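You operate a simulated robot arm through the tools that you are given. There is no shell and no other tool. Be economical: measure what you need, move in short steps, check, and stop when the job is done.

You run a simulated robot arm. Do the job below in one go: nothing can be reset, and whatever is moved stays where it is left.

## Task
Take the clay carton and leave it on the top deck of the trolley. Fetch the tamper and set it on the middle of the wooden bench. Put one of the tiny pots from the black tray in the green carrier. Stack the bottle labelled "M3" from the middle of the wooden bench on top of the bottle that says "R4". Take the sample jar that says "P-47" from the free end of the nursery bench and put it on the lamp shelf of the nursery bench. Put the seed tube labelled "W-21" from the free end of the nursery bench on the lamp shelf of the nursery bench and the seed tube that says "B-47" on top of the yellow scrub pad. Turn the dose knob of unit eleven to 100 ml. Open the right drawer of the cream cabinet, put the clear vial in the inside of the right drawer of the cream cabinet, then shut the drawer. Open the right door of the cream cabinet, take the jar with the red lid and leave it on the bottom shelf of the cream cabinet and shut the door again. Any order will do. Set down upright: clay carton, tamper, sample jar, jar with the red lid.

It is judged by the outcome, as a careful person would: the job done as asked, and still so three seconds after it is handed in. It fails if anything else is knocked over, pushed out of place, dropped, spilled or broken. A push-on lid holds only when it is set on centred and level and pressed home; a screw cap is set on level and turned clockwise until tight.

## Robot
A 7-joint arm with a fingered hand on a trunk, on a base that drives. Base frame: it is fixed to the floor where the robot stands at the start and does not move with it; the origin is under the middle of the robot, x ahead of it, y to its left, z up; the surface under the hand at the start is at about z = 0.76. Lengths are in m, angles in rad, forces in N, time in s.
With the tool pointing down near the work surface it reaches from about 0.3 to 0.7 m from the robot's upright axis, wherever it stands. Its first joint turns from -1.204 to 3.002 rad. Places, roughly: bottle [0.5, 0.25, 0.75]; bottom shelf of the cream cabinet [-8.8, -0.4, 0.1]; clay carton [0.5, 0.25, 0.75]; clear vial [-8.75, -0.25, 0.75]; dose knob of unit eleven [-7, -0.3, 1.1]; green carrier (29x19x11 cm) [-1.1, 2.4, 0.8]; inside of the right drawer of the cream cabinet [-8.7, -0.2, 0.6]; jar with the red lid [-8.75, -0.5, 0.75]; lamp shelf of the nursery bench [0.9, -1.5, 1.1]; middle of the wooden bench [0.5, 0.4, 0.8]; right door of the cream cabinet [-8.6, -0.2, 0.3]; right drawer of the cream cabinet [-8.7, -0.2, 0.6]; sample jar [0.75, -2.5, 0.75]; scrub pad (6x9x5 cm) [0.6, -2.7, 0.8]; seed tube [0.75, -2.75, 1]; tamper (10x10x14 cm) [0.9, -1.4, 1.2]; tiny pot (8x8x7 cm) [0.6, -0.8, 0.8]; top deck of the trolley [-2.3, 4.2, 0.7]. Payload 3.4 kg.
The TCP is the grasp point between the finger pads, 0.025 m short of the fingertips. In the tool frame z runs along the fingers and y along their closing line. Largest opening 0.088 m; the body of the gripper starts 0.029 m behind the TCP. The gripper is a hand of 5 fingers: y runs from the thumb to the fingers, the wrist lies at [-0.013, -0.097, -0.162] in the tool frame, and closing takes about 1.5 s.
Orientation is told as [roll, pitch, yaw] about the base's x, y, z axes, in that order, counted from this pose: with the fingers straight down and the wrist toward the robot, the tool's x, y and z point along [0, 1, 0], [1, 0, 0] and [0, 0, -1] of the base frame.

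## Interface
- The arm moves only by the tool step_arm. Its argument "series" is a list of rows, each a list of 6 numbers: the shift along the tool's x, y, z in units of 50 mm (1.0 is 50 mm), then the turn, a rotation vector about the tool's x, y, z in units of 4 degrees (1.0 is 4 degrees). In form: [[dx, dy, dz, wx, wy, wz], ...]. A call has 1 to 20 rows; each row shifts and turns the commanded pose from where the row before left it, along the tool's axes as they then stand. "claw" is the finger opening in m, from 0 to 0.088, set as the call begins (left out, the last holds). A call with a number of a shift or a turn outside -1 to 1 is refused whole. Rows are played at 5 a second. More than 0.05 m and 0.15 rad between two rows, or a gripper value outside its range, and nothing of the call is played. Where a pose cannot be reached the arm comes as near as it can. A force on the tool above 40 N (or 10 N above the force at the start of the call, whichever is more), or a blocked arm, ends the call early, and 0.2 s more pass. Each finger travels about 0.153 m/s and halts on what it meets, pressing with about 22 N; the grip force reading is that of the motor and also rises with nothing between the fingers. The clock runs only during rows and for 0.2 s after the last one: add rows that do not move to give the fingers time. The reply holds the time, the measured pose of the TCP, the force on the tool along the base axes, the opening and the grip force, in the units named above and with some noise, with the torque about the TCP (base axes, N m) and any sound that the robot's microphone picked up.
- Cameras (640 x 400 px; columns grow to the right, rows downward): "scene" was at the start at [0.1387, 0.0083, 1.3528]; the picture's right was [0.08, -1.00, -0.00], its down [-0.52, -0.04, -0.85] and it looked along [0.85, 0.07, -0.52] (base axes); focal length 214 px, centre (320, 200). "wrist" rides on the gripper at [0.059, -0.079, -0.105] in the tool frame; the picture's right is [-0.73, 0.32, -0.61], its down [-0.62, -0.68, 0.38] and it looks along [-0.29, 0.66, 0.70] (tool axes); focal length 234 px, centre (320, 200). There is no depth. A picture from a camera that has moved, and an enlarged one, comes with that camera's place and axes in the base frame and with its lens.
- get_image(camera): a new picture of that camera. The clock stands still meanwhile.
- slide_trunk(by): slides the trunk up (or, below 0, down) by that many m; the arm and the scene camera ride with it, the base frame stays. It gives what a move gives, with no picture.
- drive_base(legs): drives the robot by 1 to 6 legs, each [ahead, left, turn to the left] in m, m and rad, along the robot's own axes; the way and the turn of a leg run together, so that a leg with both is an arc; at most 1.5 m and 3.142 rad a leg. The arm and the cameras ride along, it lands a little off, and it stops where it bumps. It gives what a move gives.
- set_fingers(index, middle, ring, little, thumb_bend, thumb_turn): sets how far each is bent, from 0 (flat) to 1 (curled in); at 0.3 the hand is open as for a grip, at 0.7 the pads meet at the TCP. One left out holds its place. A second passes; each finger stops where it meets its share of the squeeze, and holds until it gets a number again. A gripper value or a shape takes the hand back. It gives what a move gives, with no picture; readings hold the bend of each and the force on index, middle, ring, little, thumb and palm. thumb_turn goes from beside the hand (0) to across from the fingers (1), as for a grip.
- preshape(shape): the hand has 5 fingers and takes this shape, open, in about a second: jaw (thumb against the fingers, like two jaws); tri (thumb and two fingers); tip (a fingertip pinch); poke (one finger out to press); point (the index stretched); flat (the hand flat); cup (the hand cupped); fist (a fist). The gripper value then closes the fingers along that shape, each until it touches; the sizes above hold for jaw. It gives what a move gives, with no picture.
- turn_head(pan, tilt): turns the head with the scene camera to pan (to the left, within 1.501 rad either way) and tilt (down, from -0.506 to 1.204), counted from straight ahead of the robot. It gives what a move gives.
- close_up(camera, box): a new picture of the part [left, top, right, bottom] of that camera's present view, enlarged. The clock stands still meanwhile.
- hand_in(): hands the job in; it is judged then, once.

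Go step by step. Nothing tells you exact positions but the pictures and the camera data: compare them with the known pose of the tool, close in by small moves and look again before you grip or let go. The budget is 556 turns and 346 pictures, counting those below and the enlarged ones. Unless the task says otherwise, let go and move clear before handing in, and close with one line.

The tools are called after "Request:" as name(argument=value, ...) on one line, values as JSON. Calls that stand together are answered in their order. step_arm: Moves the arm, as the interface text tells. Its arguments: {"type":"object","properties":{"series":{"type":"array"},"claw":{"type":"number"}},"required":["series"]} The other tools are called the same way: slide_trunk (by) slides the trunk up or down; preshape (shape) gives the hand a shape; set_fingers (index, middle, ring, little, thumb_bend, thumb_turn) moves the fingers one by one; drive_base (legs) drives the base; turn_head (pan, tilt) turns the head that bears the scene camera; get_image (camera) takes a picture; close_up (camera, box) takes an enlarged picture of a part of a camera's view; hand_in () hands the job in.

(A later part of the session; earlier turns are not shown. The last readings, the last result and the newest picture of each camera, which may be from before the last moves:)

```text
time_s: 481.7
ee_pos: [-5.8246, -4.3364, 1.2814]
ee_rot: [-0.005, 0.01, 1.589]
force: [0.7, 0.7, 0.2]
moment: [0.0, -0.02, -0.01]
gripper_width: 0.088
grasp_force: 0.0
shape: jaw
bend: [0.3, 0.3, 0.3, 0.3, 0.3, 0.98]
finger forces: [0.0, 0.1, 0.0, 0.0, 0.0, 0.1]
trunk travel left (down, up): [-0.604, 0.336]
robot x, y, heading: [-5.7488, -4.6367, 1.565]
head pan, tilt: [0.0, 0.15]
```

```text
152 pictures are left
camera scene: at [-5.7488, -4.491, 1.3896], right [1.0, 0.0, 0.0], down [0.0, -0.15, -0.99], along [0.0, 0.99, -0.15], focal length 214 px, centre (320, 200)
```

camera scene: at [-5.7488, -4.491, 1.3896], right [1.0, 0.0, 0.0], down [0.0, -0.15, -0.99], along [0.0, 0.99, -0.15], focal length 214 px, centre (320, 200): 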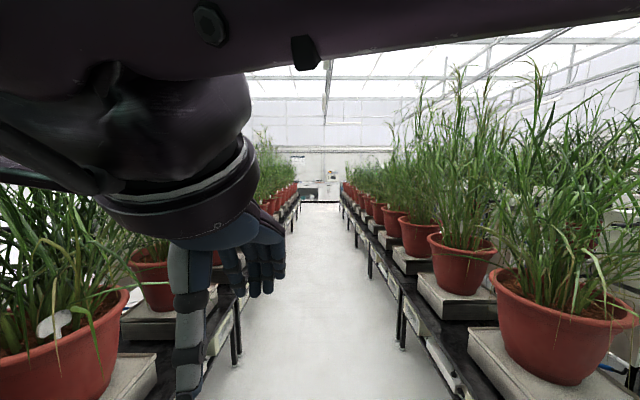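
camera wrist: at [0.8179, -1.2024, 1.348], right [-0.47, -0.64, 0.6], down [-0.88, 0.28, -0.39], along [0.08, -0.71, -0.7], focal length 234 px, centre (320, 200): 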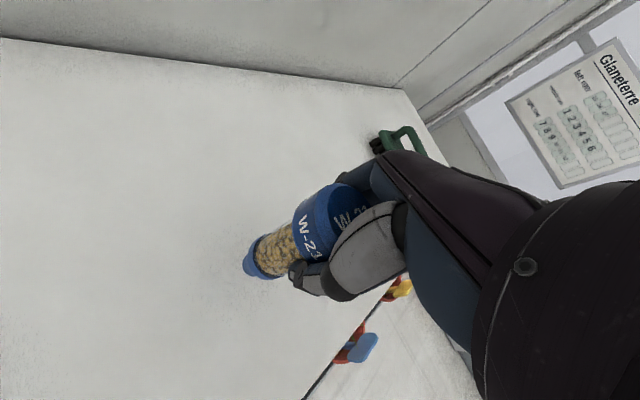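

Request:
drive_base(legs=[[1.4, 0, 0], [1.4, 0, 0], [1.3, 0, 0]])

Request:
turn_head(pan=1.3, tilt=0.15)

Request:
get_image(camera="scene")

Request:
turn_head(pan=0.3, tilt=0.2)

Request:
get_image(camera="scene")

```text
time_s: 501.3
ee_pos: [-5.8483, -0.2689, 1.2808]
ee_rot: [-0.006, 0.01, 1.588]
force: [1.0, -0.7, -0.5]
moment: [0.02, 0.01, -0.02]
gripper_width: 0.0877
grasp_force: 0.0
shape: jaw
bend: [0.3, 0.3, 0.3, 0.3, 0.3, 0.98]
finger forces: [0.0, 0.1, 0.1, 0.0, 0.1, 0.1]
trunk travel left (down, up): [-0.604, 0.336]
robot x, y, heading: [-5.775, -0.5686, 1.562]
head pan, tilt: [0.0, 0.15]
```

```text
time_s: 502.7
ee_pos: [-5.8485, -0.2685, 1.2816]
ee_rot: [-0.004, 0.012, 1.586]
force: [0.9, 0.1, 0.7]
moment: [-0.01, 0.0, 0.01]
gripper_width: 0.0875
grasp_force: 0.1
shape: jaw
bend: [0.3, 0.3, 0.3, 0.3, 0.3, 0.98]
finger forces: [0.1, 0.0, 0.0, 0.0, 0.1, 0.0]
trunk travel left (down, up): [-0.604, 0.336]
robot x, y, heading: [-5.7735, -0.5661, 1.564]
head pan, tilt: [1.3, 0.15]
```

```text
151 pictures are left
camera scene: at [-5.8629, -0.4914, 1.3896], right [0.27, 0.96, 0.0], down [0.14, -0.04, -0.99], along [-0.95, 0.27, -0.15], focal length 214 px, centre (320, 200)
```

scene: 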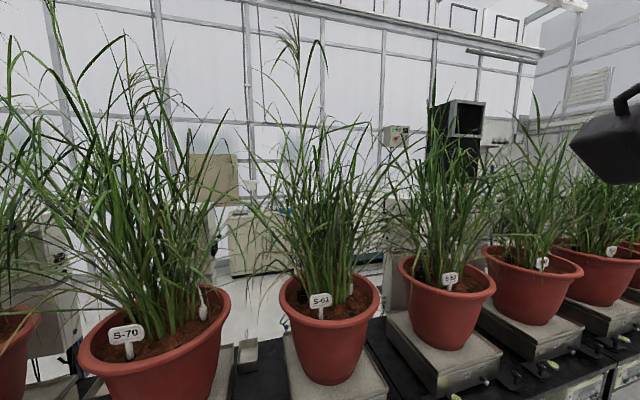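

```text
time_s: 504.0
ee_pos: [-5.8472, -0.2679, 1.2819]
ee_rot: [-0.005, 0.01, 1.587]
force: [-0.3, -0.1, 0.3]
moment: [0.02, 0.0, 0.05]
gripper_width: 0.0878
grasp_force: 0.2
shape: jaw
bend: [0.3, 0.3, 0.3, 0.3, 0.3, 0.98]
finger forces: [0.1, 0.1, 0.0, 0.0, 0.0, 0.0]
trunk travel left (down, up): [-0.604, 0.336]
robot x, y, heading: [-5.7732, -0.5675, 1.569]
head pan, tilt: [0.3, 0.201]
```

```text
150 pictures are left
camera scene: at [-5.801, -0.4275, 1.3849], right [0.96, 0.29, 0.0], down [0.06, -0.19, -0.98], along [-0.29, 0.94, -0.2], focal length 214 px, centre (320, 200)
```

scene: 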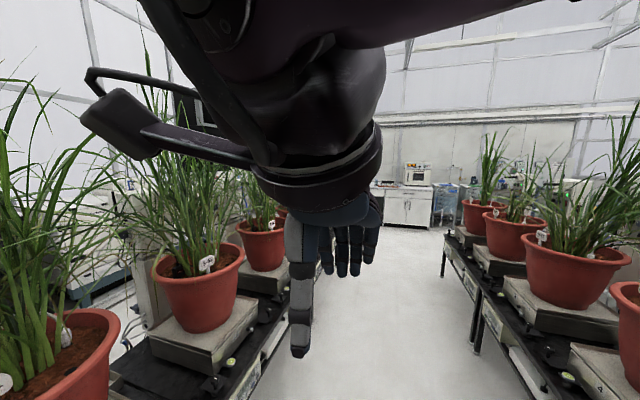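

Request:
drive_base(legs=[[1.3, 0, 0], [1.2, 0, 0]])

Request:
turn_head(pan=1.1, tilt=0.3)

Request:
get_image(camera="scene")

```text
time_s: 516.2
ee_pos: [-5.8605, 2.2345, 1.2808]
ee_rot: [-0.004, 0.011, 1.608]
force: [0.2, -0.3, 0.1]
moment: [0.0, 0.02, 0.03]
gripper_width: 0.088
grasp_force: 0.1
shape: jaw
bend: [0.3, 0.3, 0.3, 0.3, 0.3, 0.98]
finger forces: [0.0, 0.0, 0.0, 0.1, 0.1, 0.0]
trunk travel left (down, up): [-0.604, 0.336]
robot x, y, heading: [-5.7775, 1.9394, 1.587]
head pan, tilt: [0.3, 0.201]
```

```text
time_s: 517.4
ee_pos: [-5.8605, 2.2356, 1.2822]
ee_rot: [-0.006, 0.011, 1.608]
force: [0.7, -0.9, -0.3]
moment: [0.01, -0.03, -0.01]
gripper_width: 0.0879
grasp_force: 0.1
shape: jaw
bend: [0.3, 0.3, 0.3, 0.3, 0.3, 0.98]
finger forces: [0.0, 0.0, 0.0, 0.0, 0.0, 0.1]
trunk travel left (down, up): [-0.604, 0.336]
robot x, y, heading: [-5.7812, 1.9372, 1.588]
head pan, tilt: [1.1, 0.3]
```

```text
149 pictures are left
camera scene: at [-5.8647, 2.0302, 1.3756], right [0.44, 0.9, 0.0], down [0.27, -0.13, -0.96], along [-0.86, 0.42, -0.3], focal length 214 px, centre (320, 200)
```

scene: 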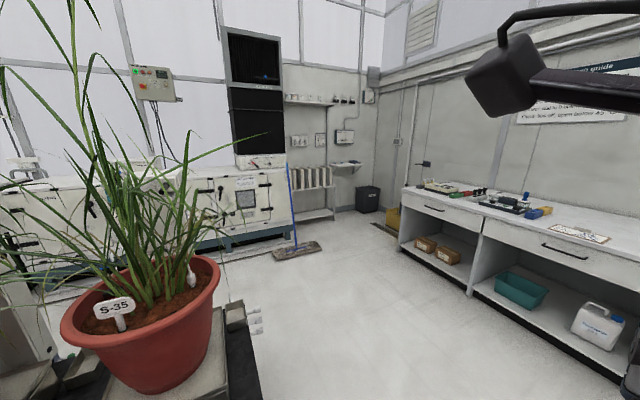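

Request:
drive_base(legs=[[0.75, 0, 0], [0, 0, 1.55], [0.9, 0, 0], [0.8, 0, 0], [0, 0, 1.2]])

Request:
turn_head(pan=0.3, tilt=0.3)

Request:
get_image(camera="scene")

```text
time_s: 536.4
ee_pos: [-7.5009, 2.3318, 1.2807]
ee_rot: [-0.005, 0.011, -1.894]
force: [0.6, -0.5, -0.7]
moment: [0.02, -0.01, 0.0]
gripper_width: 0.0879
grasp_force: 0.1
shape: jaw
bend: [0.3, 0.3, 0.3, 0.3, 0.3, 0.98]
finger forces: [0.0, 0.0, 0.0, 0.0, 0.0, 0.0]
trunk travel left (down, up): [-0.604, 0.336]
robot x, y, heading: [-7.4719, 2.6398, -1.914]
head pan, tilt: [1.1, 0.3]
```

```text
time_s: 537.5
ee_pos: [-7.502, 2.3326, 1.2808]
ee_rot: [-0.003, 0.011, -1.894]
force: [-1.1, -1.0, 0.0]
moment: [0.0, 0.02, 0.01]
gripper_width: 0.0879
grasp_force: 0.2
shape: jaw
bend: [0.3, 0.3, 0.3, 0.3, 0.3, 0.98]
finger forces: [0.0, 0.0, 0.0, 0.0, 0.0, 0.2]
trunk travel left (down, up): [-0.604, 0.336]
robot x, y, heading: [-7.4754, 2.6409, -1.917]
head pan, tilt: [0.3, 0.3]
```

```text
148 pictures are left
camera scene: at [-7.4937, 2.501, 1.3756], right [-1.0, 0.04, 0.0], down [0.01, 0.3, -0.96], along [-0.04, -0.95, -0.3], focal length 214 px, centre (320, 200)
```

scene: 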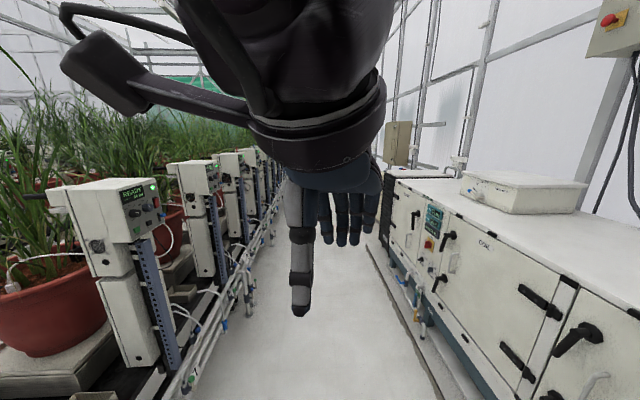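

Request:
drive_base(legs=[[0, 0, 0.346], [0.0, -0.13, 0], [1.2, 0, 0], [1.0, 0, 0]])

Request:
turn_head(pan=1.0, tilt=0.3)

Request:
get_image(camera="scene")

Request:
turn_head(pan=-0.8, tilt=0.45)

Request:
get_image(camera="scene")

```text
time_s: 550.4
ee_pos: [-7.4826, 0.137, 1.2818]
ee_rot: [-0.005, 0.01, -1.538]
force: [0.7, -0.1, 0.8]
moment: [-0.02, -0.03, -0.01]
gripper_width: 0.0878
grasp_force: 0.0
shape: jaw
bend: [0.3, 0.3, 0.3, 0.3, 0.3, 0.98]
finger forces: [0.0, 0.1, 0.1, 0.1, 0.1, 0.0]
trunk travel left (down, up): [-0.604, 0.336]
robot x, y, heading: [-7.5627, 0.4366, -1.557]
head pan, tilt: [0.3, 0.3]
```

```text
time_s: 551.5
ee_pos: [-7.4823, 0.1367, 1.282]
ee_rot: [-0.004, 0.011, -1.537]
force: [-0.2, 0.0, 0.1]
moment: [-0.01, 0.0, 0.01]
gripper_width: 0.0879
grasp_force: 0.1
shape: jaw
bend: [0.3, 0.3, 0.3, 0.3, 0.3, 0.98]
finger forces: [0.0, 0.0, 0.0, 0.0, 0.0, 0.1]
trunk travel left (down, up): [-0.604, 0.336]
robot x, y, heading: [-7.5637, 0.4406, -1.556]
head pan, tilt: [1.0, 0.3]
```

```text
147 pictures are left
camera scene: at [-7.484, 0.3373, 1.3756], right [-0.53, -0.85, 0.0], down [-0.25, 0.16, -0.96], along [0.81, -0.51, -0.3], focal length 214 px, centre (320, 200)
```

scene: 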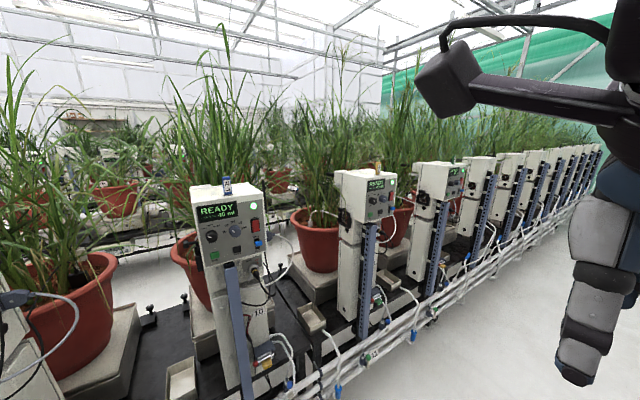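

```text
time_s: 553.3
ee_pos: [-7.4826, 0.1371, 1.2811]
ee_rot: [-0.004, 0.01, -1.538]
force: [0.4, -0.1, 0.5]
moment: [0.0, -0.01, 0.0]
gripper_width: 0.0877
grasp_force: 0.1
shape: jaw
bend: [0.3, 0.3, 0.3, 0.3, 0.3, 0.98]
finger forces: [0.1, 0.2, 0.0, 0.0, 0.1, 0.0]
trunk travel left (down, up): [-0.604, 0.336]
robot x, y, heading: [-7.5637, 0.435, -1.553]
head pan, tilt: [-0.799, 0.45]
```

```text
146 pictures are left
camera scene: at [-7.6281, 0.3217, 1.3617], right [-0.71, 0.71, 0.0], down [0.31, 0.31, -0.9], along [-0.64, -0.64, -0.44], focal length 214 px, centre (320, 200)
```

scene: 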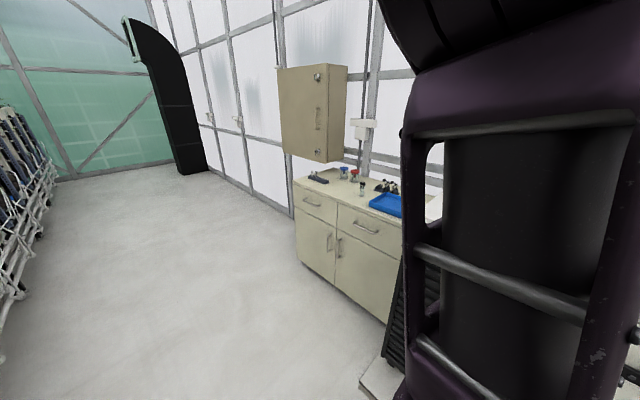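

The unit row is on the left, cream cabinet on the right. Let me read the unit numbers.

Request:
turn_head(pan=1.0, tilt=0.35)

Request:
close_up(camera="scene", box=[180, 130, 340, 360])

Request:
close_up(camera="scene", box=[320, 130, 480, 360])

```text
time_s: 555.1
ee_pos: [-7.4816, 0.1363, 1.2819]
ee_rot: [-0.007, 0.01, -1.536]
force: [0.5, 0.4, 1.1]
moment: [0.0, 0.01, 0.0]
gripper_width: 0.0879
grasp_force: 0.0
shape: jaw
bend: [0.3, 0.3, 0.3, 0.3, 0.3, 0.98]
finger forces: [0.1, 0.0, 0.0, 0.0, 0.0, 0.0]
trunk travel left (down, up): [-0.604, 0.336]
robot x, y, heading: [-7.5635, 0.4377, -1.557]
head pan, tilt: [1.0, 0.351]
```

```text
1.74 times, centred on (260, 245) of scene
camera zoom: at [-7.4842, 0.3375, 1.3709], right [-0.53, -0.85, 0.0], down [-0.29, 0.18, -0.94], along [0.8, -0.5, -0.34], focal length 373 px, centre (424, 122)
```

zoom: 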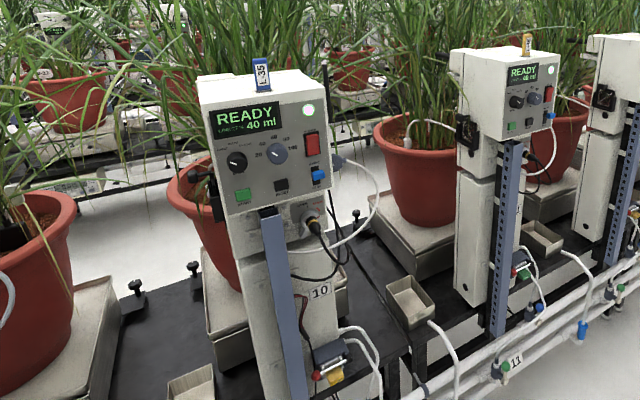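

```text
1.74 times, centred on (400, 245) of scene
camera zoom: at [-7.4842, 0.3375, 1.3709], right [-0.53, -0.85, 0.0], down [-0.29, 0.18, -0.94], along [0.8, -0.5, -0.34], focal length 373 px, centre (181, 122)
```

zoom: 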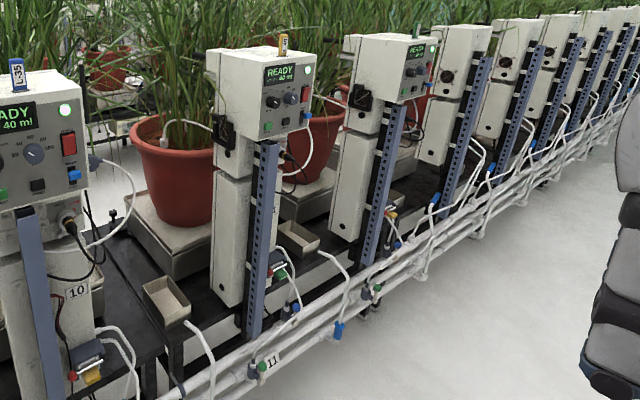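

Request:
drive_base(legs=[[0.85, 0, 0], [0, 0, 1.557]])

Request:
turn_head(pan=0.15, tilt=0.3)

Request:
get_image(camera="scene")

```text
time_s: 563.4
ee_pos: [-7.2569, -0.3336, 1.2812]
ee_rot: [-0.005, 0.009, 0.036]
force: [0.8, 1.0, 0.4]
moment: [-0.03, -0.01, 0.0]
gripper_width: 0.0878
grasp_force: 0.0
shape: jaw
bend: [0.3, 0.3, 0.3, 0.3, 0.3, 0.98]
finger forces: [0.1, 0.1, 0.0, 0.0, 0.0, 0.0]
trunk travel left (down, up): [-0.604, 0.336]
robot x, y, heading: [-7.5553, -0.4092, 0.017]
head pan, tilt: [1.0, 0.351]
```

```text
time_s: 564.6
ee_pos: [-7.2573, -0.3339, 1.281]
ee_rot: [-0.005, 0.01, 0.036]
force: [0.4, -0.8, 0.1]
moment: [0.0, 0.02, 0.02]
gripper_width: 0.0879
grasp_force: 0.0
shape: jaw
bend: [0.3, 0.3, 0.3, 0.3, 0.3, 0.98]
finger forces: [0.0, 0.0, 0.0, 0.0, 0.1, 0.0]
trunk travel left (down, up): [-0.604, 0.336]
robot x, y, heading: [-7.5586, -0.4127, 0.019]
head pan, tilt: [0.15, 0.3]
```

```text
143 pictures are left
camera scene: at [-7.4137, -0.3968, 1.3756], right [0.17, -0.99, 0.0], down [-0.29, -0.05, -0.96], along [0.94, 0.16, -0.3], focal length 214 px, centre (320, 200)
```

scene: 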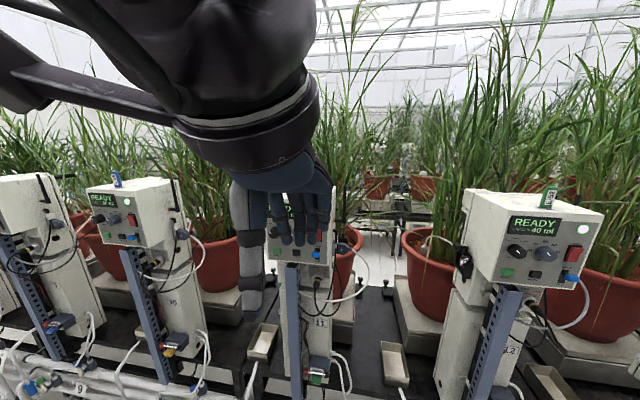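

Unit 11 is directly ahead (tag "11"). I'll back off a bit and move the hand aside to see its panel.

Request:
drive_base(legs=[[-0.22, 0, 0]])

Request:
step_arm(series=[[0, 0.3, 0.8, 0, 0, 0], [0, 0.3, 0.8, 0, 0, 0], [0, 0.3, 0.8, 0, 0, 0], [0, 0.3, 0.8, 0, 0, 0], [0, 0.3, 0.8, 0, 0, 0], [0, 0.3, 0.8, 0, 0, 0], [0, 0, 0, 0, 0, 0]])

Request:
get_image(camera="scene")

```text
time_s: 566.3
ee_pos: [-7.4768, -0.337, 1.2815]
ee_rot: [-0.005, 0.01, 0.038]
force: [0.2, -0.1, 0.1]
moment: [0.01, -0.03, -0.02]
gripper_width: 0.088
grasp_force: 0.0
shape: jaw
bend: [0.3, 0.3, 0.3, 0.3, 0.3, 0.98]
finger forces: [0.0, 0.0, 0.0, 0.0, 0.1, 0.0]
trunk travel left (down, up): [-0.604, 0.336]
robot x, y, heading: [-7.7746, -0.4191, 0.02]
head pan, tilt: [0.15, 0.3]
```

```text
time_s: 567.9
ee_pos: [-7.3895, -0.3319, 1.0399]
ee_rot: [-0.005, 0.011, 0.037]
force: [-0.1, 0.3, 0.2]
moment: [-0.02, -0.02, 0.0]
gripper_width: 0.0878
grasp_force: 0.0
shape: jaw
bend: [0.3, 0.3, 0.3, 0.3, 0.3, 0.98]
finger forces: [0.0, 0.0, 0.0, 0.0, 0.1, 0.0]
trunk travel left (down, up): [-0.604, 0.336]
robot x, y, heading: [-7.777, -0.4162, 0.02]
head pan, tilt: [0.15, 0.3]
```

```text
142 pictures are left
camera scene: at [-7.6345, -0.4005, 1.3758], right [0.17, -0.99, 0.0], down [-0.29, -0.05, -0.96], along [0.94, 0.16, -0.29], focal length 214 px, centre (320, 200)
```

scene: 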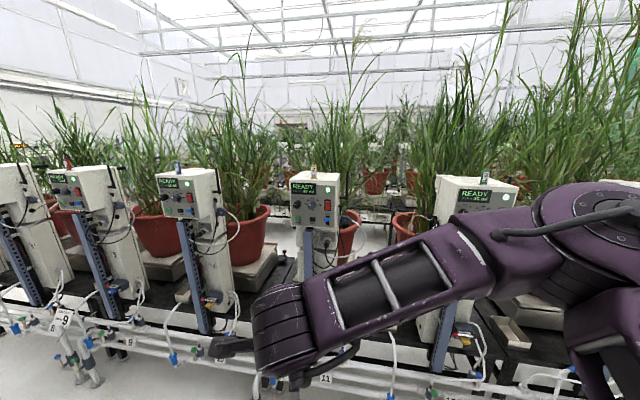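

Request:
close_up(camera="scene", box=[275, 160, 355, 250])

```text
4.44 times, centred on (315, 205) of scene
camera zoom: at [-7.6345, -0.4005, 1.3758], right [0.17, -0.99, 0.0], down [-0.29, -0.05, -0.96], along [0.94, 0.16, -0.29], focal length 953 px, centre (342, 178)
```

zoom: 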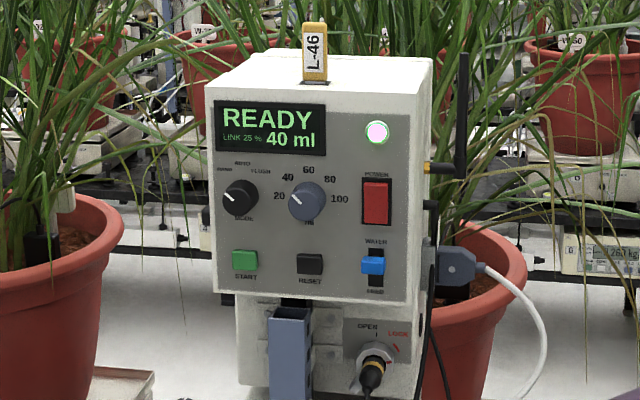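

Dose knob at about (-6.97, -0.26, 1.152), pointer at 40; 100 lies 135° clockwise. I'll bring the hand near and turn it horizontal.

Request:
step_arm(series=[[0.23, 0.6, -0.37, 0, 0, 0], [0.23, 0.6, -0.37, 0, 0, 0], [0.23, 0.6, -0.37, 0, 0, 0], [0.23, 0.6, -0.37, 0, 0, 0], [0.23, 0.6, -0.37, 0, 0, 0], [0.23, 0.6, -0.37, 0, 0, 0], [0, 0, 0, 0, 0, 0]])

Request:
step_arm(series=[[0, 0, 0, -1, 0, 0], [0, 0, 0, -1, 0, 0], [0, 0, 0, -1, 0, 0], [0, 0, 0, -1, 0, 0], [0, 0, 0, -1, 0, 0], [0, 0, 0, -1, 0, 0], [0, 0, 0, -1, 0, 0], [0, 0, 0, -1, 0, 0], [0, 0, 0, -1, 0, 0], [0, 0, 0, -1, 0, 0], [0, 0, 0, -1, 0, 0], [0, 0, 0, -1, 0, 0], [0, 0, 0, 0, 0, 0]])

Request:
get_image(camera="scene")

```text
time_s: 569.5
ee_pos: [-7.2107, -0.2607, 1.1497]
ee_rot: [-0.005, 0.01, 0.037]
force: [-0.5, -0.7, -0.5]
moment: [0.03, -0.02, -0.01]
gripper_width: 0.0879
grasp_force: 0.1
shape: jaw
bend: [0.3, 0.3, 0.3, 0.3, 0.3, 0.98]
finger forces: [0.1, 0.0, 0.0, 0.0, 0.0, 0.0]
trunk travel left (down, up): [-0.604, 0.336]
robot x, y, heading: [-7.773, -0.4166, 0.014]
head pan, tilt: [0.15, 0.3]
```

```text
time_s: 572.3
ee_pos: [-7.2098, -0.2601, 1.1488]
ee_rot: [-0.009, -0.827, 0.042]
force: [0.2, 0.2, 0.9]
moment: [-0.01, 0.01, 0.02]
gripper_width: 0.088
grasp_force: 0.1
shape: jaw
bend: [0.3, 0.3, 0.3, 0.3, 0.3, 0.98]
finger forces: [0.0, 0.0, 0.0, 0.0, 0.0, 0.1]
trunk travel left (down, up): [-0.604, 0.336]
robot x, y, heading: [-7.7727, -0.4208, 0.02]
head pan, tilt: [0.15, 0.3]
```

```text
140 pictures are left
camera scene: at [-7.6335, -0.4005, 1.3756], right [0.17, -0.99, 0.0], down [-0.29, -0.05, -0.96], along [0.94, 0.16, -0.3], focal length 214 px, centre (320, 200)
```

scene: 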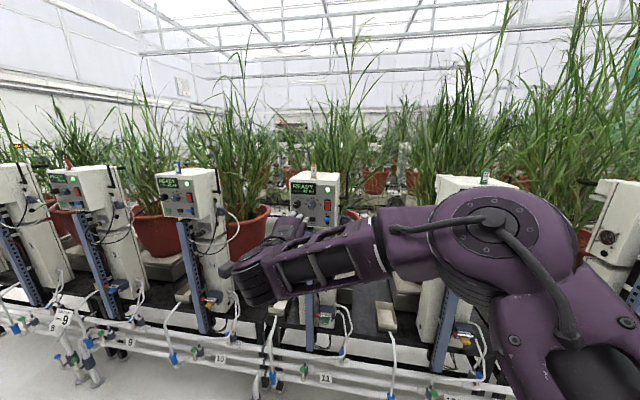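

Request:
step_arm(series=[[0, 0, 0, -1, 0, 0], [0, 0, 0, -1, 0, 0], [0, 0, 0, -1, 0, 0], [0, 0, 0, -1, 0, 0], [0, 0, 0, -1, 0, 0], [0, 0, 0, -1, 0, 0], [0, 0, 0, -1, 0, 0], [0, 0, 0, -1, 0, 0], [0, 0, 0, -1, 0, 0], [0, 0, 0, -1, 0, 0], [0, 0, 0, -0.7, 0, 0], [0, 0, 0, 0, 0, 0]])

Request:
preshape(shape="tip")

Request:
get_image(camera="scene")

Request:
get_image(camera="wrist")

```text
time_s: 574.9
ee_pos: [-7.1294, -0.2498, 1.227]
ee_rot: [-0.802, -1.564, 0.833]
force: [0.3, 0.7, 0.3]
moment: [0.0, 0.04, 0.02]
gripper_width: 0.0879
grasp_force: 0.0
shape: jaw
bend: [0.3, 0.3, 0.3, 0.3, 0.3, 0.98]
finger forces: [0.1, 0.0, 0.1, 0.0, 0.2, 0.1]
out of reach, approached as far as the arm can: row 6, 7, 8, 9, 10, 11
trunk travel left (down, up): [-0.604, 0.336]
robot x, y, heading: [-7.7764, -0.4151, 0.016]
head pan, tilt: [0.15, 0.3]
```

```text
time_s: 575.8
ee_pos: [-7.1286, -0.2489, 1.2277]
ee_rot: [-0.606, -1.562, 0.635]
force: [0.8, 0.0, 0.3]
moment: [0.01, 0.02, 0.01]
gripper_width: 0.088
grasp_force: 0.1
shape: tip
bend: [0.3, 0.98, 0.99, 0.99, 0.3, 0.98]
finger forces: [0.0, 0.1, 0.0, 0.0, 0.0, 0.0]
trunk travel left (down, up): [-0.604, 0.336]
robot x, y, heading: [-7.7712, -0.4178, 0.014]
head pan, tilt: [0.15, 0.3]
```

```text
139 pictures are left
camera scene: at [-7.6334, -0.4004, 1.3756], right [0.17, -0.99, 0.0], down [-0.29, -0.05, -0.96], along [0.94, 0.16, -0.3], focal length 214 px, centre (320, 200)
```

scene: 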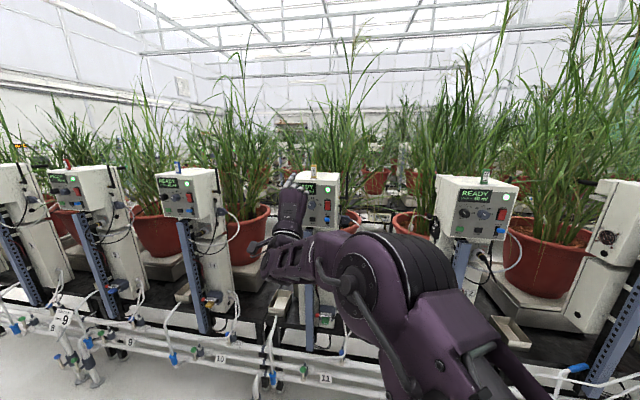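

```text
138 pictures are left
camera wrist: at [-7.2378, -0.1942, 1.1482], right [-0.58, -0.74, 0.33], down [0.4, -0.61, -0.68], along [0.71, -0.27, 0.65], focal length 234 px, centre (320, 200)
```

wrist: 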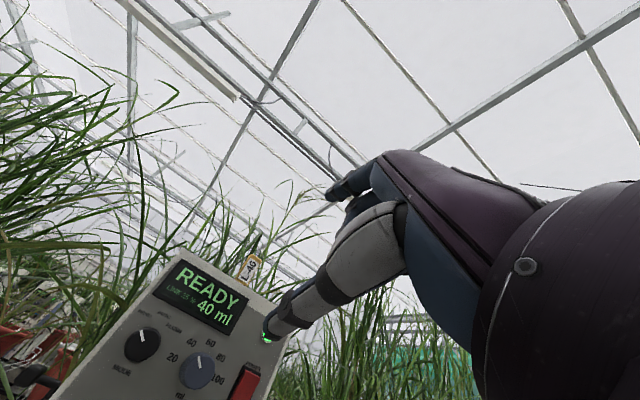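

Orientation is right. I'll advance to a pre-approach point in front of the knob.

Request:
step_arm(series=[[0, 0, 0.7, 0, 0, 0], [0, 0, 0.7, 0, 0, 0], [0, 0, 0.7, 0, 0, 0], [0, 0, 0.7, 0, 0, 0], [0, 0, 0, 0, 0, 0]])

Request:
get_image(camera="wrist")

Request:
close_up(camera="scene", box=[250, 150, 370, 270])

```text
time_s: 577.0
ee_pos: [-7.0852, -0.2554, 1.2881]
ee_rot: [0.091, -1.556, -0.068]
force: [0.5, 1.2, 0.1]
moment: [0.02, 0.01, 0.0]
gripper_width: 0.0881
grasp_force: 0.0
shape: tip
bend: [0.3, 0.98, 0.99, 0.99, 0.3, 0.98]
finger forces: [0.0, 0.0, 0.0, 0.0, 0.1, 0.1]
out of reach, approached as far as the arm can: row 1, 2, 3, 4
trunk travel left (down, up): [-0.604, 0.336]
robot x, y, heading: [-7.7746, -0.4183, 0.012]
head pan, tilt: [0.15, 0.3]
```

```text
137 pictures are left
camera wrist: at [-7.1924, -0.1991, 1.2096], right [-0.58, -0.74, 0.33], down [0.39, -0.61, -0.69], along [0.71, -0.27, 0.65], focal length 234 px, centre (320, 200)
```

wrist: 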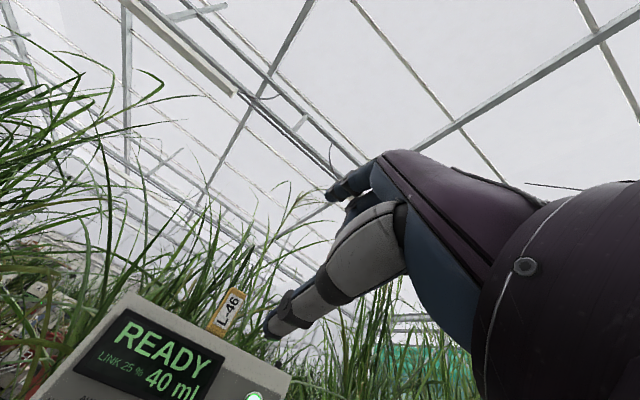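

```text
3.33 times, centred on (310, 210) of scene
camera zoom: at [-7.6336, -0.4002, 1.3756], right [0.17, -0.99, 0.0], down [-0.29, -0.05, -0.96], along [0.94, 0.16, -0.3], focal length 715 px, centre (353, 167)
```

zoom: 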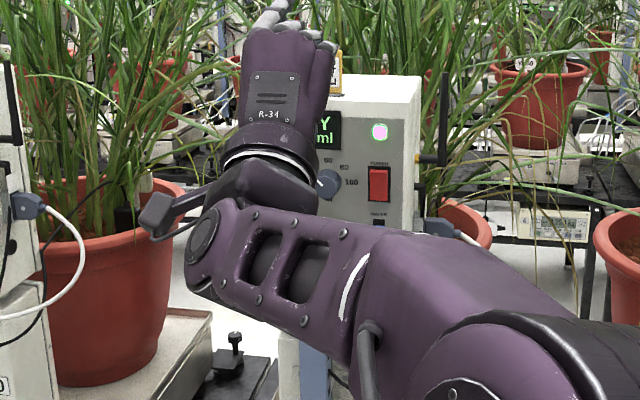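

The arm can't hold this posture that low; lowering the trunk will bring it down.

Request:
slide_trunk(by=-0.14)

Request:
step_arm(series=[[0, 0, 0, 0, 0, 0]])

Request:
get_image(camera="wrist")

```text
time_s: 578.6
ee_pos: [-7.0849, -0.2569, 1.1467]
ee_rot: [0.14, -1.557, -0.117]
force: [0.0, 0.2, 0.2]
moment: [0.02, -0.02, -0.03]
gripper_width: 0.0876
grasp_force: 0.1
shape: tip
bend: [0.3, 0.98, 0.99, 0.99, 0.3, 0.98]
finger forces: [0.0, 0.0, 0.1, 0.0, 0.1, 0.0]
trunk travel left (down, up): [-0.464, 0.476]
robot x, y, heading: [-7.7744, -0.4189, 0.017]
head pan, tilt: [0.15, 0.3]
```

```text
time_s: 579.0
ee_pos: [-7.0839, -0.2554, 1.1475]
ee_rot: [0.135, -1.556, -0.108]
force: [0.1, 0.5, 0.4]
moment: [0.01, -0.03, 0.0]
gripper_width: 0.0881
grasp_force: 0.0
shape: tip
bend: [0.3, 0.98, 0.99, 0.99, 0.3, 0.98]
finger forces: [0.0, 0.1, 0.0, 0.0, 0.0, 0.0]
trunk travel left (down, up): [-0.464, 0.476]
robot x, y, heading: [-7.774, -0.422, 0.016]
head pan, tilt: [0.15, 0.3]
```

```text
135 pictures are left
camera wrist: at [-7.1922, -0.1995, 1.0696], right [-0.58, -0.74, 0.33], down [0.39, -0.61, -0.69], along [0.71, -0.27, 0.65], focal length 234 px, centre (320, 200)
```

wrist: 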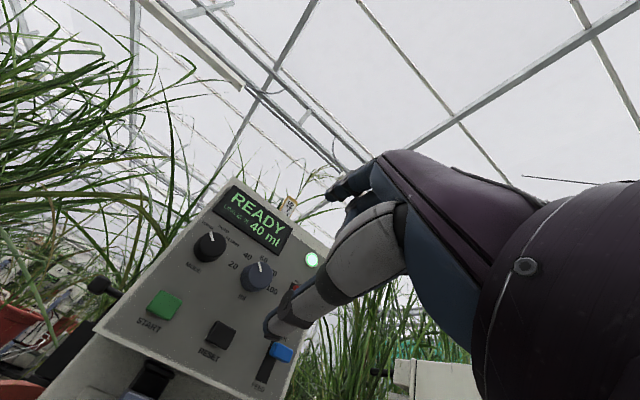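

Aligned in front of the knob. I'll pre-rotate counter-clockwise 32° and narrow the pinch.

Request:
step_arm(series=[[0, 0, 0, 0, 0, -1], [0, 0, 0, 0, 0, -1], [0, 0, 0, 0, 0, -1], [0, 0, 0, 0, 0, -1], [0, 0, 0, 0, 0, -1], [0, 0, 0, 0, 0, -1], [0, 0, 0, 0, 0, -1], [0, 0, 0, 0, 0, -1], [0, 0, 0, 0, 0, 0]], claw=0.05)

Request:
get_image(camera="wrist")

Request:
close_up(camera="scene", box=[250, 100, 390, 240])

```text
time_s: 581.2
ee_pos: [-7.1089, -0.2297, 1.1476]
ee_rot: [-1.33, -1.029, 1.339]
force: [-0.3, -0.4, 0.0]
moment: [0.01, 0.03, -0.02]
gripper_width: 0.0503
grasp_force: 0.1
shape: tip
bend: [0.31, 0.98, 0.99, 0.99, 0.66, 1.0]
finger forces: [0.1, 0.1, 0.0, 0.0, 0.0, 0.0]
out of reach, approached as far as the arm can: row 1, 2, 3, 4, 5, 6, 7, 8
trunk travel left (down, up): [-0.464, 0.476]
robot x, y, heading: [-7.7729, -0.4197, 0.017]
head pan, tilt: [0.15, 0.3]
stopped in row 9: the arm was blocked; the commanded pose is now the measured one
```

```text
134 pictures are left
camera wrist: at [-7.2253, -0.2167, 1.0635], right [-0.54, -0.45, 0.71], down [0.32, -0.89, -0.32], along [0.78, 0.06, 0.62], focal length 234 px, centre (320, 200)
```

wrist: 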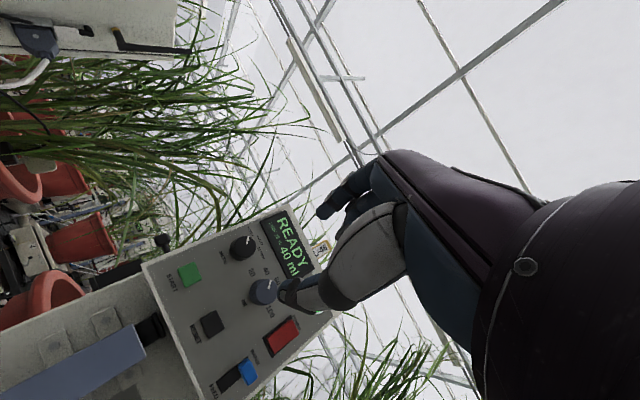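

```text
2.86 times, centred on (320, 170) of scene
camera zoom: at [-7.6331, -0.401, 1.2356], right [0.17, -0.99, 0.0], down [-0.29, -0.05, -0.96], along [0.94, 0.16, -0.3], focal length 613 px, centre (320, 286)
```

zoom: 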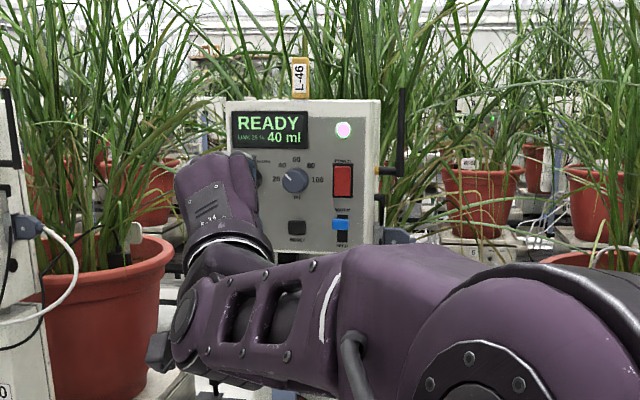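

Rotation is about −30° as wanted, but the hand drifted. I'll back the twist off a little and re-center on the knob.

Request:
step_arm(series=[[0, 0, 0, 0, 0, 1], [0, 0, 0, 0, 0, 1], [-0.25, -0.1, 0, 0, 0, 1], [-0.25, -0.1, 0, 0, 0, 0], [0, 0, 0, 0, 0, 0]])

Request:
get_image(camera="wrist")

Request:
close_up(camera="scene", box=[250, 100, 390, 240])

```text
time_s: 582.5
ee_pos: [-7.1141, -0.2511, 1.1468]
ee_rot: [-1.213, -1.226, 1.216]
force: [-0.2, 0.7, 0.0]
moment: [0.0, -0.01, 0.0]
gripper_width: 0.0503
grasp_force: 0.0
shape: tip
bend: [0.31, 0.98, 0.99, 0.99, 0.66, 1.0]
finger forces: [0.0, 0.0, 0.1, 0.0, 0.0, 0.0]
trunk travel left (down, up): [-0.464, 0.476]
robot x, y, heading: [-7.774, -0.4201, 0.019]
head pan, tilt: [0.15, 0.3]
```

```text
132 pictures are left
camera wrist: at [-7.229, -0.2185, 1.0659], right [-0.55, -0.58, 0.61], down [0.31, -0.81, -0.49], along [0.77, -0.08, 0.63], focal length 234 px, centre (320, 200)
```

wrist: 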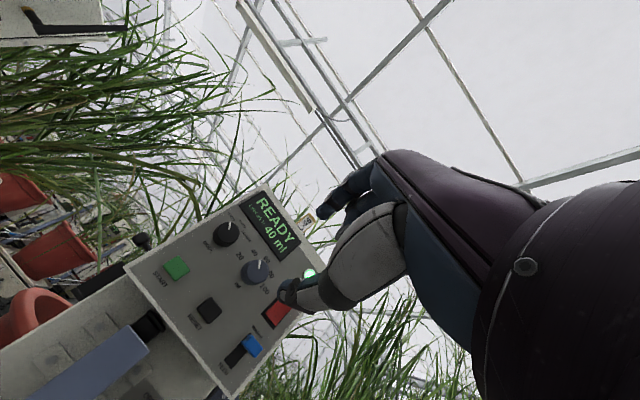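

```text
2.86 times, centred on (320, 170) of scene
camera zoom: at [-7.6333, -0.4003, 1.2356], right [0.17, -0.99, 0.0], down [-0.29, -0.05, -0.96], along [0.94, 0.16, -0.3], focal length 613 px, centre (320, 286)
```

zoom: 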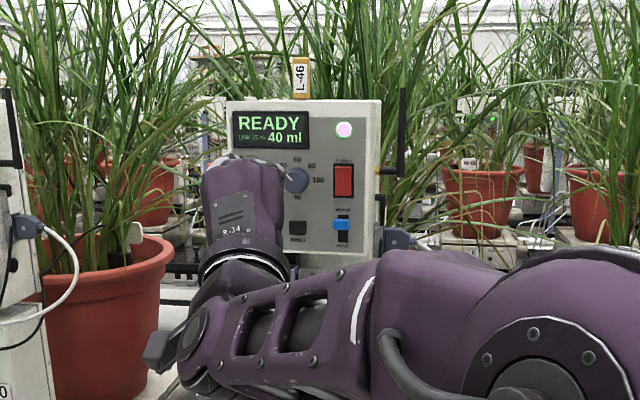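

Knob is at (-6.975, -0.260, 1.146). Approach to just short of it.

Request:
step_arm(series=[[-0.1, 0.13, 0.55, 0, 0, 0], [-0.1, 0.13, 0.55, 0, 0, 0], [0, 0, 0.5, 0, 0, 0], [0, 0, 0, 0, 0, 0]])

Request:
close_up(camera="wrist", box=[180, 150, 400, 350])

Request:
close_up(camera="scene", box=[260, 110, 360, 210])

```text
time_s: 583.5
ee_pos: [-7.0482, -0.2544, 1.1586]
ee_rot: [-1.188, -1.222, 1.182]
force: [-0.8, -0.1, 0.1]
moment: [-0.02, 0.01, -0.01]
gripper_width: 0.0505
grasp_force: 0.1
shape: tip
bend: [0.31, 0.98, 0.99, 0.99, 0.66, 1.0]
finger forces: [0.0, 0.0, 0.0, 0.0, 0.0, 0.0]
out of reach, approached as far as the arm can: row 2, 3
trunk travel left (down, up): [-0.464, 0.476]
robot x, y, heading: [-7.7786, -0.4171, 0.013]
head pan, tilt: [0.15, 0.3]
```

```text
2.00 times, centred on (290, 250) of wrist
camera zoom: at [-7.1649, -0.2213, 1.0772], right [-0.55, -0.57, 0.61], down [0.3, -0.82, -0.49], along [0.78, -0.08, 0.62], focal length 468 px, centre (380, 100)
```

zoom: 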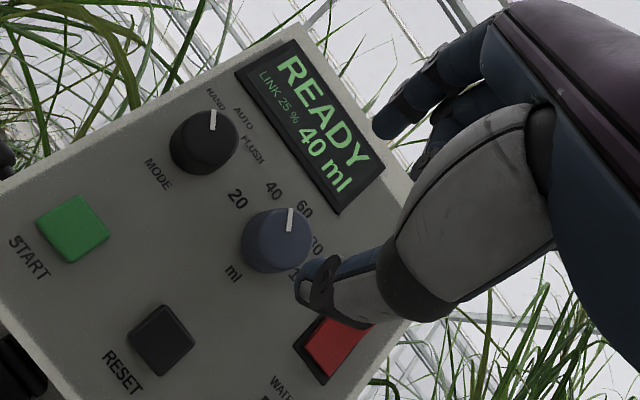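

```text
4.00 times, centred on (310, 160) of scene
camera zoom: at [-7.6331, -0.4002, 1.2356], right [0.17, -0.99, 0.0], down [-0.29, -0.05, -0.96], along [0.94, 0.16, -0.3], focal length 858 px, centre (360, 360)
```

zoom: 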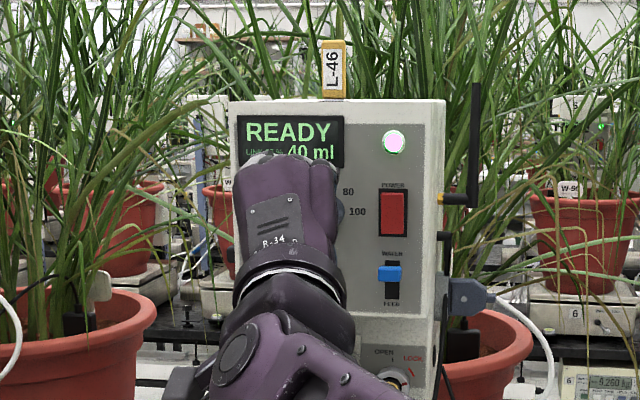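

Request:
step_arm(series=[[0, -0.2, -0.7, 0, 0, 0], [0, -0.2, -0.7, 0, 0, 0], [0, 0, -0.6, 0, 0, 0], [0, 0, 0, 0, 0, 0]])

Request:
drive_base(legs=[[0.1, 0, 0]])

Request:
get_image(camera="wrist")

```text
time_s: 584.5
ee_pos: [-7.1516, -0.2571, 1.1514]
ee_rot: [-1.211, -1.225, 1.212]
force: [-0.5, -0.2, -0.4]
moment: [0.0, 0.03, -0.02]
gripper_width: 0.0504
grasp_force: 0.0
shape: tip
bend: [0.31, 0.98, 0.99, 0.99, 0.66, 1.0]
finger forces: [0.1, 0.0, 0.0, 0.1, 0.1, 0.0]
trunk travel left (down, up): [-0.464, 0.476]
robot x, y, heading: [-7.7764, -0.4217, 0.021]
head pan, tilt: [0.15, 0.3]
```

```text
time_s: 585.6
ee_pos: [-7.05, -0.256, 1.15]
ee_rot: [-1.21, -1.226, 1.212]
force: [1.5, 0.0, -1.2]
moment: [-0.01, -0.03, 0.02]
gripper_width: 0.0505
grasp_force: 0.1
shape: tip
bend: [0.31, 0.98, 0.99, 0.99, 0.66, 1.0]
finger forces: [0.0, 0.0, 0.1, 0.0, 0.0, 0.1]
trunk travel left (down, up): [-0.464, 0.476]
robot x, y, heading: [-7.674, -0.4179, 0.013]
head pan, tilt: [0.15, 0.3]
```

```text
128 pictures are left
camera wrist: at [-7.1659, -0.2239, 1.0703], right [-0.55, -0.57, 0.61], down [0.31, -0.81, -0.49], along [0.78, -0.08, 0.63], focal length 234 px, centre (320, 200)
```

wrist: 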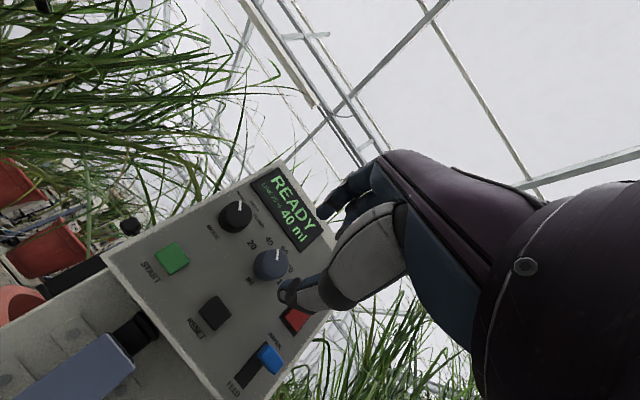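

Request:
step_arm(series=[[-0.05, 0, 0.3, 0, 0, 0], [0, 0, 0.3, 0, 0, 0], [0, 0, 0, 0, 0, 0]])

Request:
close_up(camera="wrist", box=[210, 150, 390, 330])

Request:
close_up(camera="scene", box=[260, 90, 380, 210])

```text
time_s: 586.4
ee_pos: [-7.0215, -0.2582, 1.148]
ee_rot: [-1.213, -1.225, 1.216]
force: [0.5, 0.7, 0.4]
moment: [0.0, -0.01, -0.01]
gripper_width: 0.0504
grasp_force: 0.2
shape: tip
bend: [0.31, 0.98, 0.99, 0.99, 0.66, 1.0]
finger forces: [0.1, 0.0, 0.0, 0.0, 0.0, 0.0]
trunk travel left (down, up): [-0.464, 0.476]
robot x, y, heading: [-7.6774, -0.4152, 0.018]
head pan, tilt: [0.15, 0.3]
```

```text
2.22 times, centred on (300, 240) of wrist
camera zoom: at [-7.1376, -0.2265, 1.0678], right [-0.55, -0.57, 0.61], down [0.31, -0.81, -0.49], along [0.77, -0.08, 0.63], focal length 520 px, centre (364, 111)
```

zoom: 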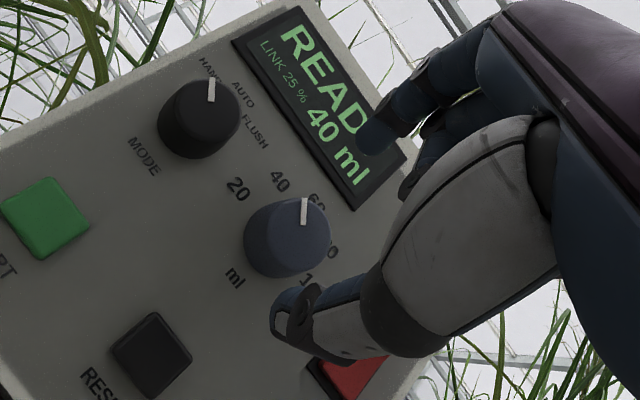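

```text
3.33 times, centred on (320, 150) of scene
camera zoom: at [-7.5334, -0.3991, 1.2356], right [0.16, -0.99, 0.0], down [-0.29, -0.05, -0.96], along [0.94, 0.16, -0.3], focal length 715 px, centre (320, 367)
```

zoom: 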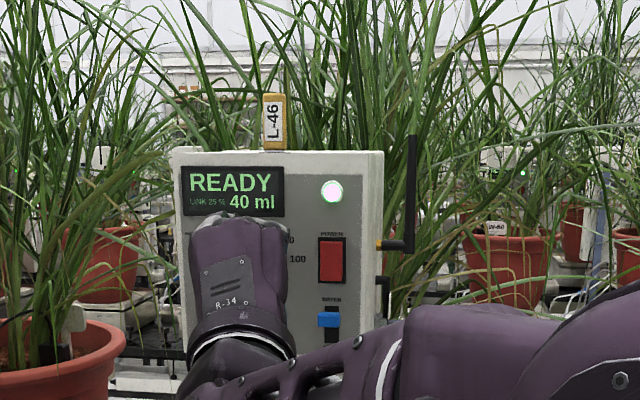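

Request:
step_arm(series=[[0, 0, 0.3, 0, 0, 0], [0, 0, 0.3, 0, 0, 0], [0, 0, 0, 0, 0, 0]])

Request:
close_up(camera="wrist", box=[210, 150, 390, 330])

```text
time_s: 587.2
ee_pos: [-6.9918, -0.2586, 1.1459]
ee_rot: [-1.201, -1.226, 1.2]
force: [0.9, -0.3, -0.2]
moment: [0.01, 0.01, -0.02]
gripper_width: 0.0502
grasp_force: 0.1
shape: tip
bend: [0.31, 0.98, 0.99, 0.99, 0.66, 1.0]
finger forces: [0.1, 0.0, 0.0, 0.0, 0.1, 0.0]
trunk travel left (down, up): [-0.464, 0.476]
robot x, y, heading: [-7.6747, -0.4185, 0.016]
head pan, tilt: [0.15, 0.3]
```

```text
2.22 times, centred on (300, 240) of wrist
camera zoom: at [-7.1081, -0.2262, 1.0658], right [-0.55, -0.57, 0.61], down [0.31, -0.82, -0.49], along [0.78, -0.08, 0.62], focal length 520 px, centre (364, 111)
```

zoom: 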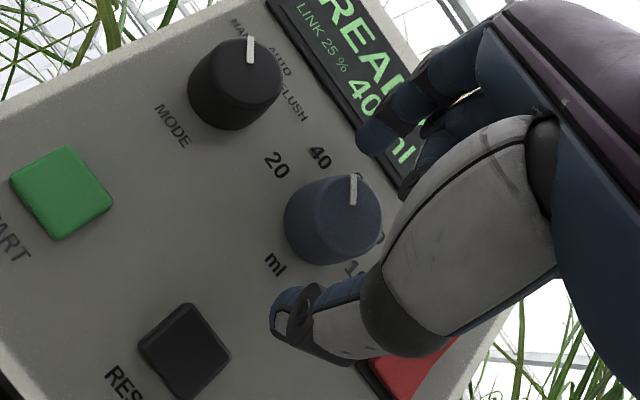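

Request:
step_arm(series=[[-0.06, 0.13, 0.1, 0, 0, 0], [0, 0, 0, 0, 0, 0]])

Request:
step_arm(series=[[0, 0, 0, 0, 0, 0], [0, 0, 0, 0, 0, 0], [0, 0, 0, 0, 0, 0], [0, 0, 0, 0, 0, 0], [0, 0, 0, 0, 0, 0]], claw=0.01)

Request:
close_up(camera="wrist", box=[210, 150, 390, 330])

```text
time_s: 587.8
ee_pos: [-6.9868, -0.2609, 1.1533]
ee_rot: [-1.199, -1.224, 1.196]
force: [0.5, 0.8, -0.2]
moment: [0.02, 0.02, -0.01]
gripper_width: 0.0501
grasp_force: 0.0
shape: tip
bend: [0.31, 0.98, 0.99, 0.99, 0.66, 1.0]
finger forces: [0.0, 0.0, 0.0, 0.1, 0.1, 0.1]
trunk travel left (down, up): [-0.464, 0.476]
robot x, y, heading: [-7.6745, -0.4163, 0.013]
head pan, tilt: [0.15, 0.3]
```

```text
time_s: 589.0
ee_pos: [-6.9863, -0.2607, 1.1532]
ee_rot: [-1.198, -1.225, 1.195]
force: [-3.2, -2.2, -6.2]
moment: [0.03, 0.1, -0.01]
gripper_width: 0.0141
grasp_force: 21.7
shape: tip
bend: [0.72, 1.0, 1.0, 1.0, 0.71, 1.0]
finger forces: [19.2, 0.1, 0.0, 0.1, 25.6, 0.1]
trunk travel left (down, up): [-0.464, 0.476]
robot x, y, heading: [-7.673, -0.4169, 0.016]
head pan, tilt: [0.15, 0.3]
```

```text
2.22 times, centred on (300, 240) of wrist
camera zoom: at [-7.102, -0.2278, 1.0724], right [-0.55, -0.57, 0.61], down [0.31, -0.82, -0.49], along [0.78, -0.08, 0.62], focal length 520 px, centre (364, 111)
```

zoom: 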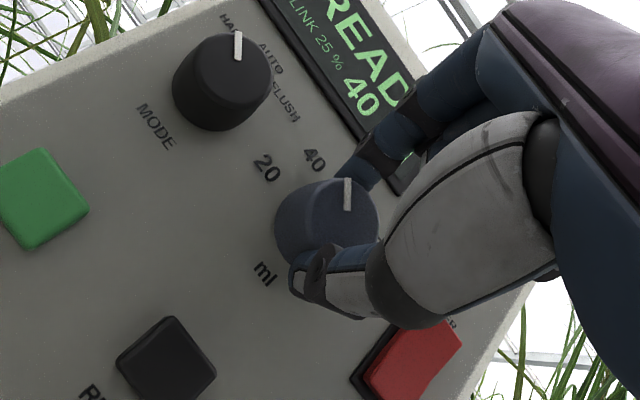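

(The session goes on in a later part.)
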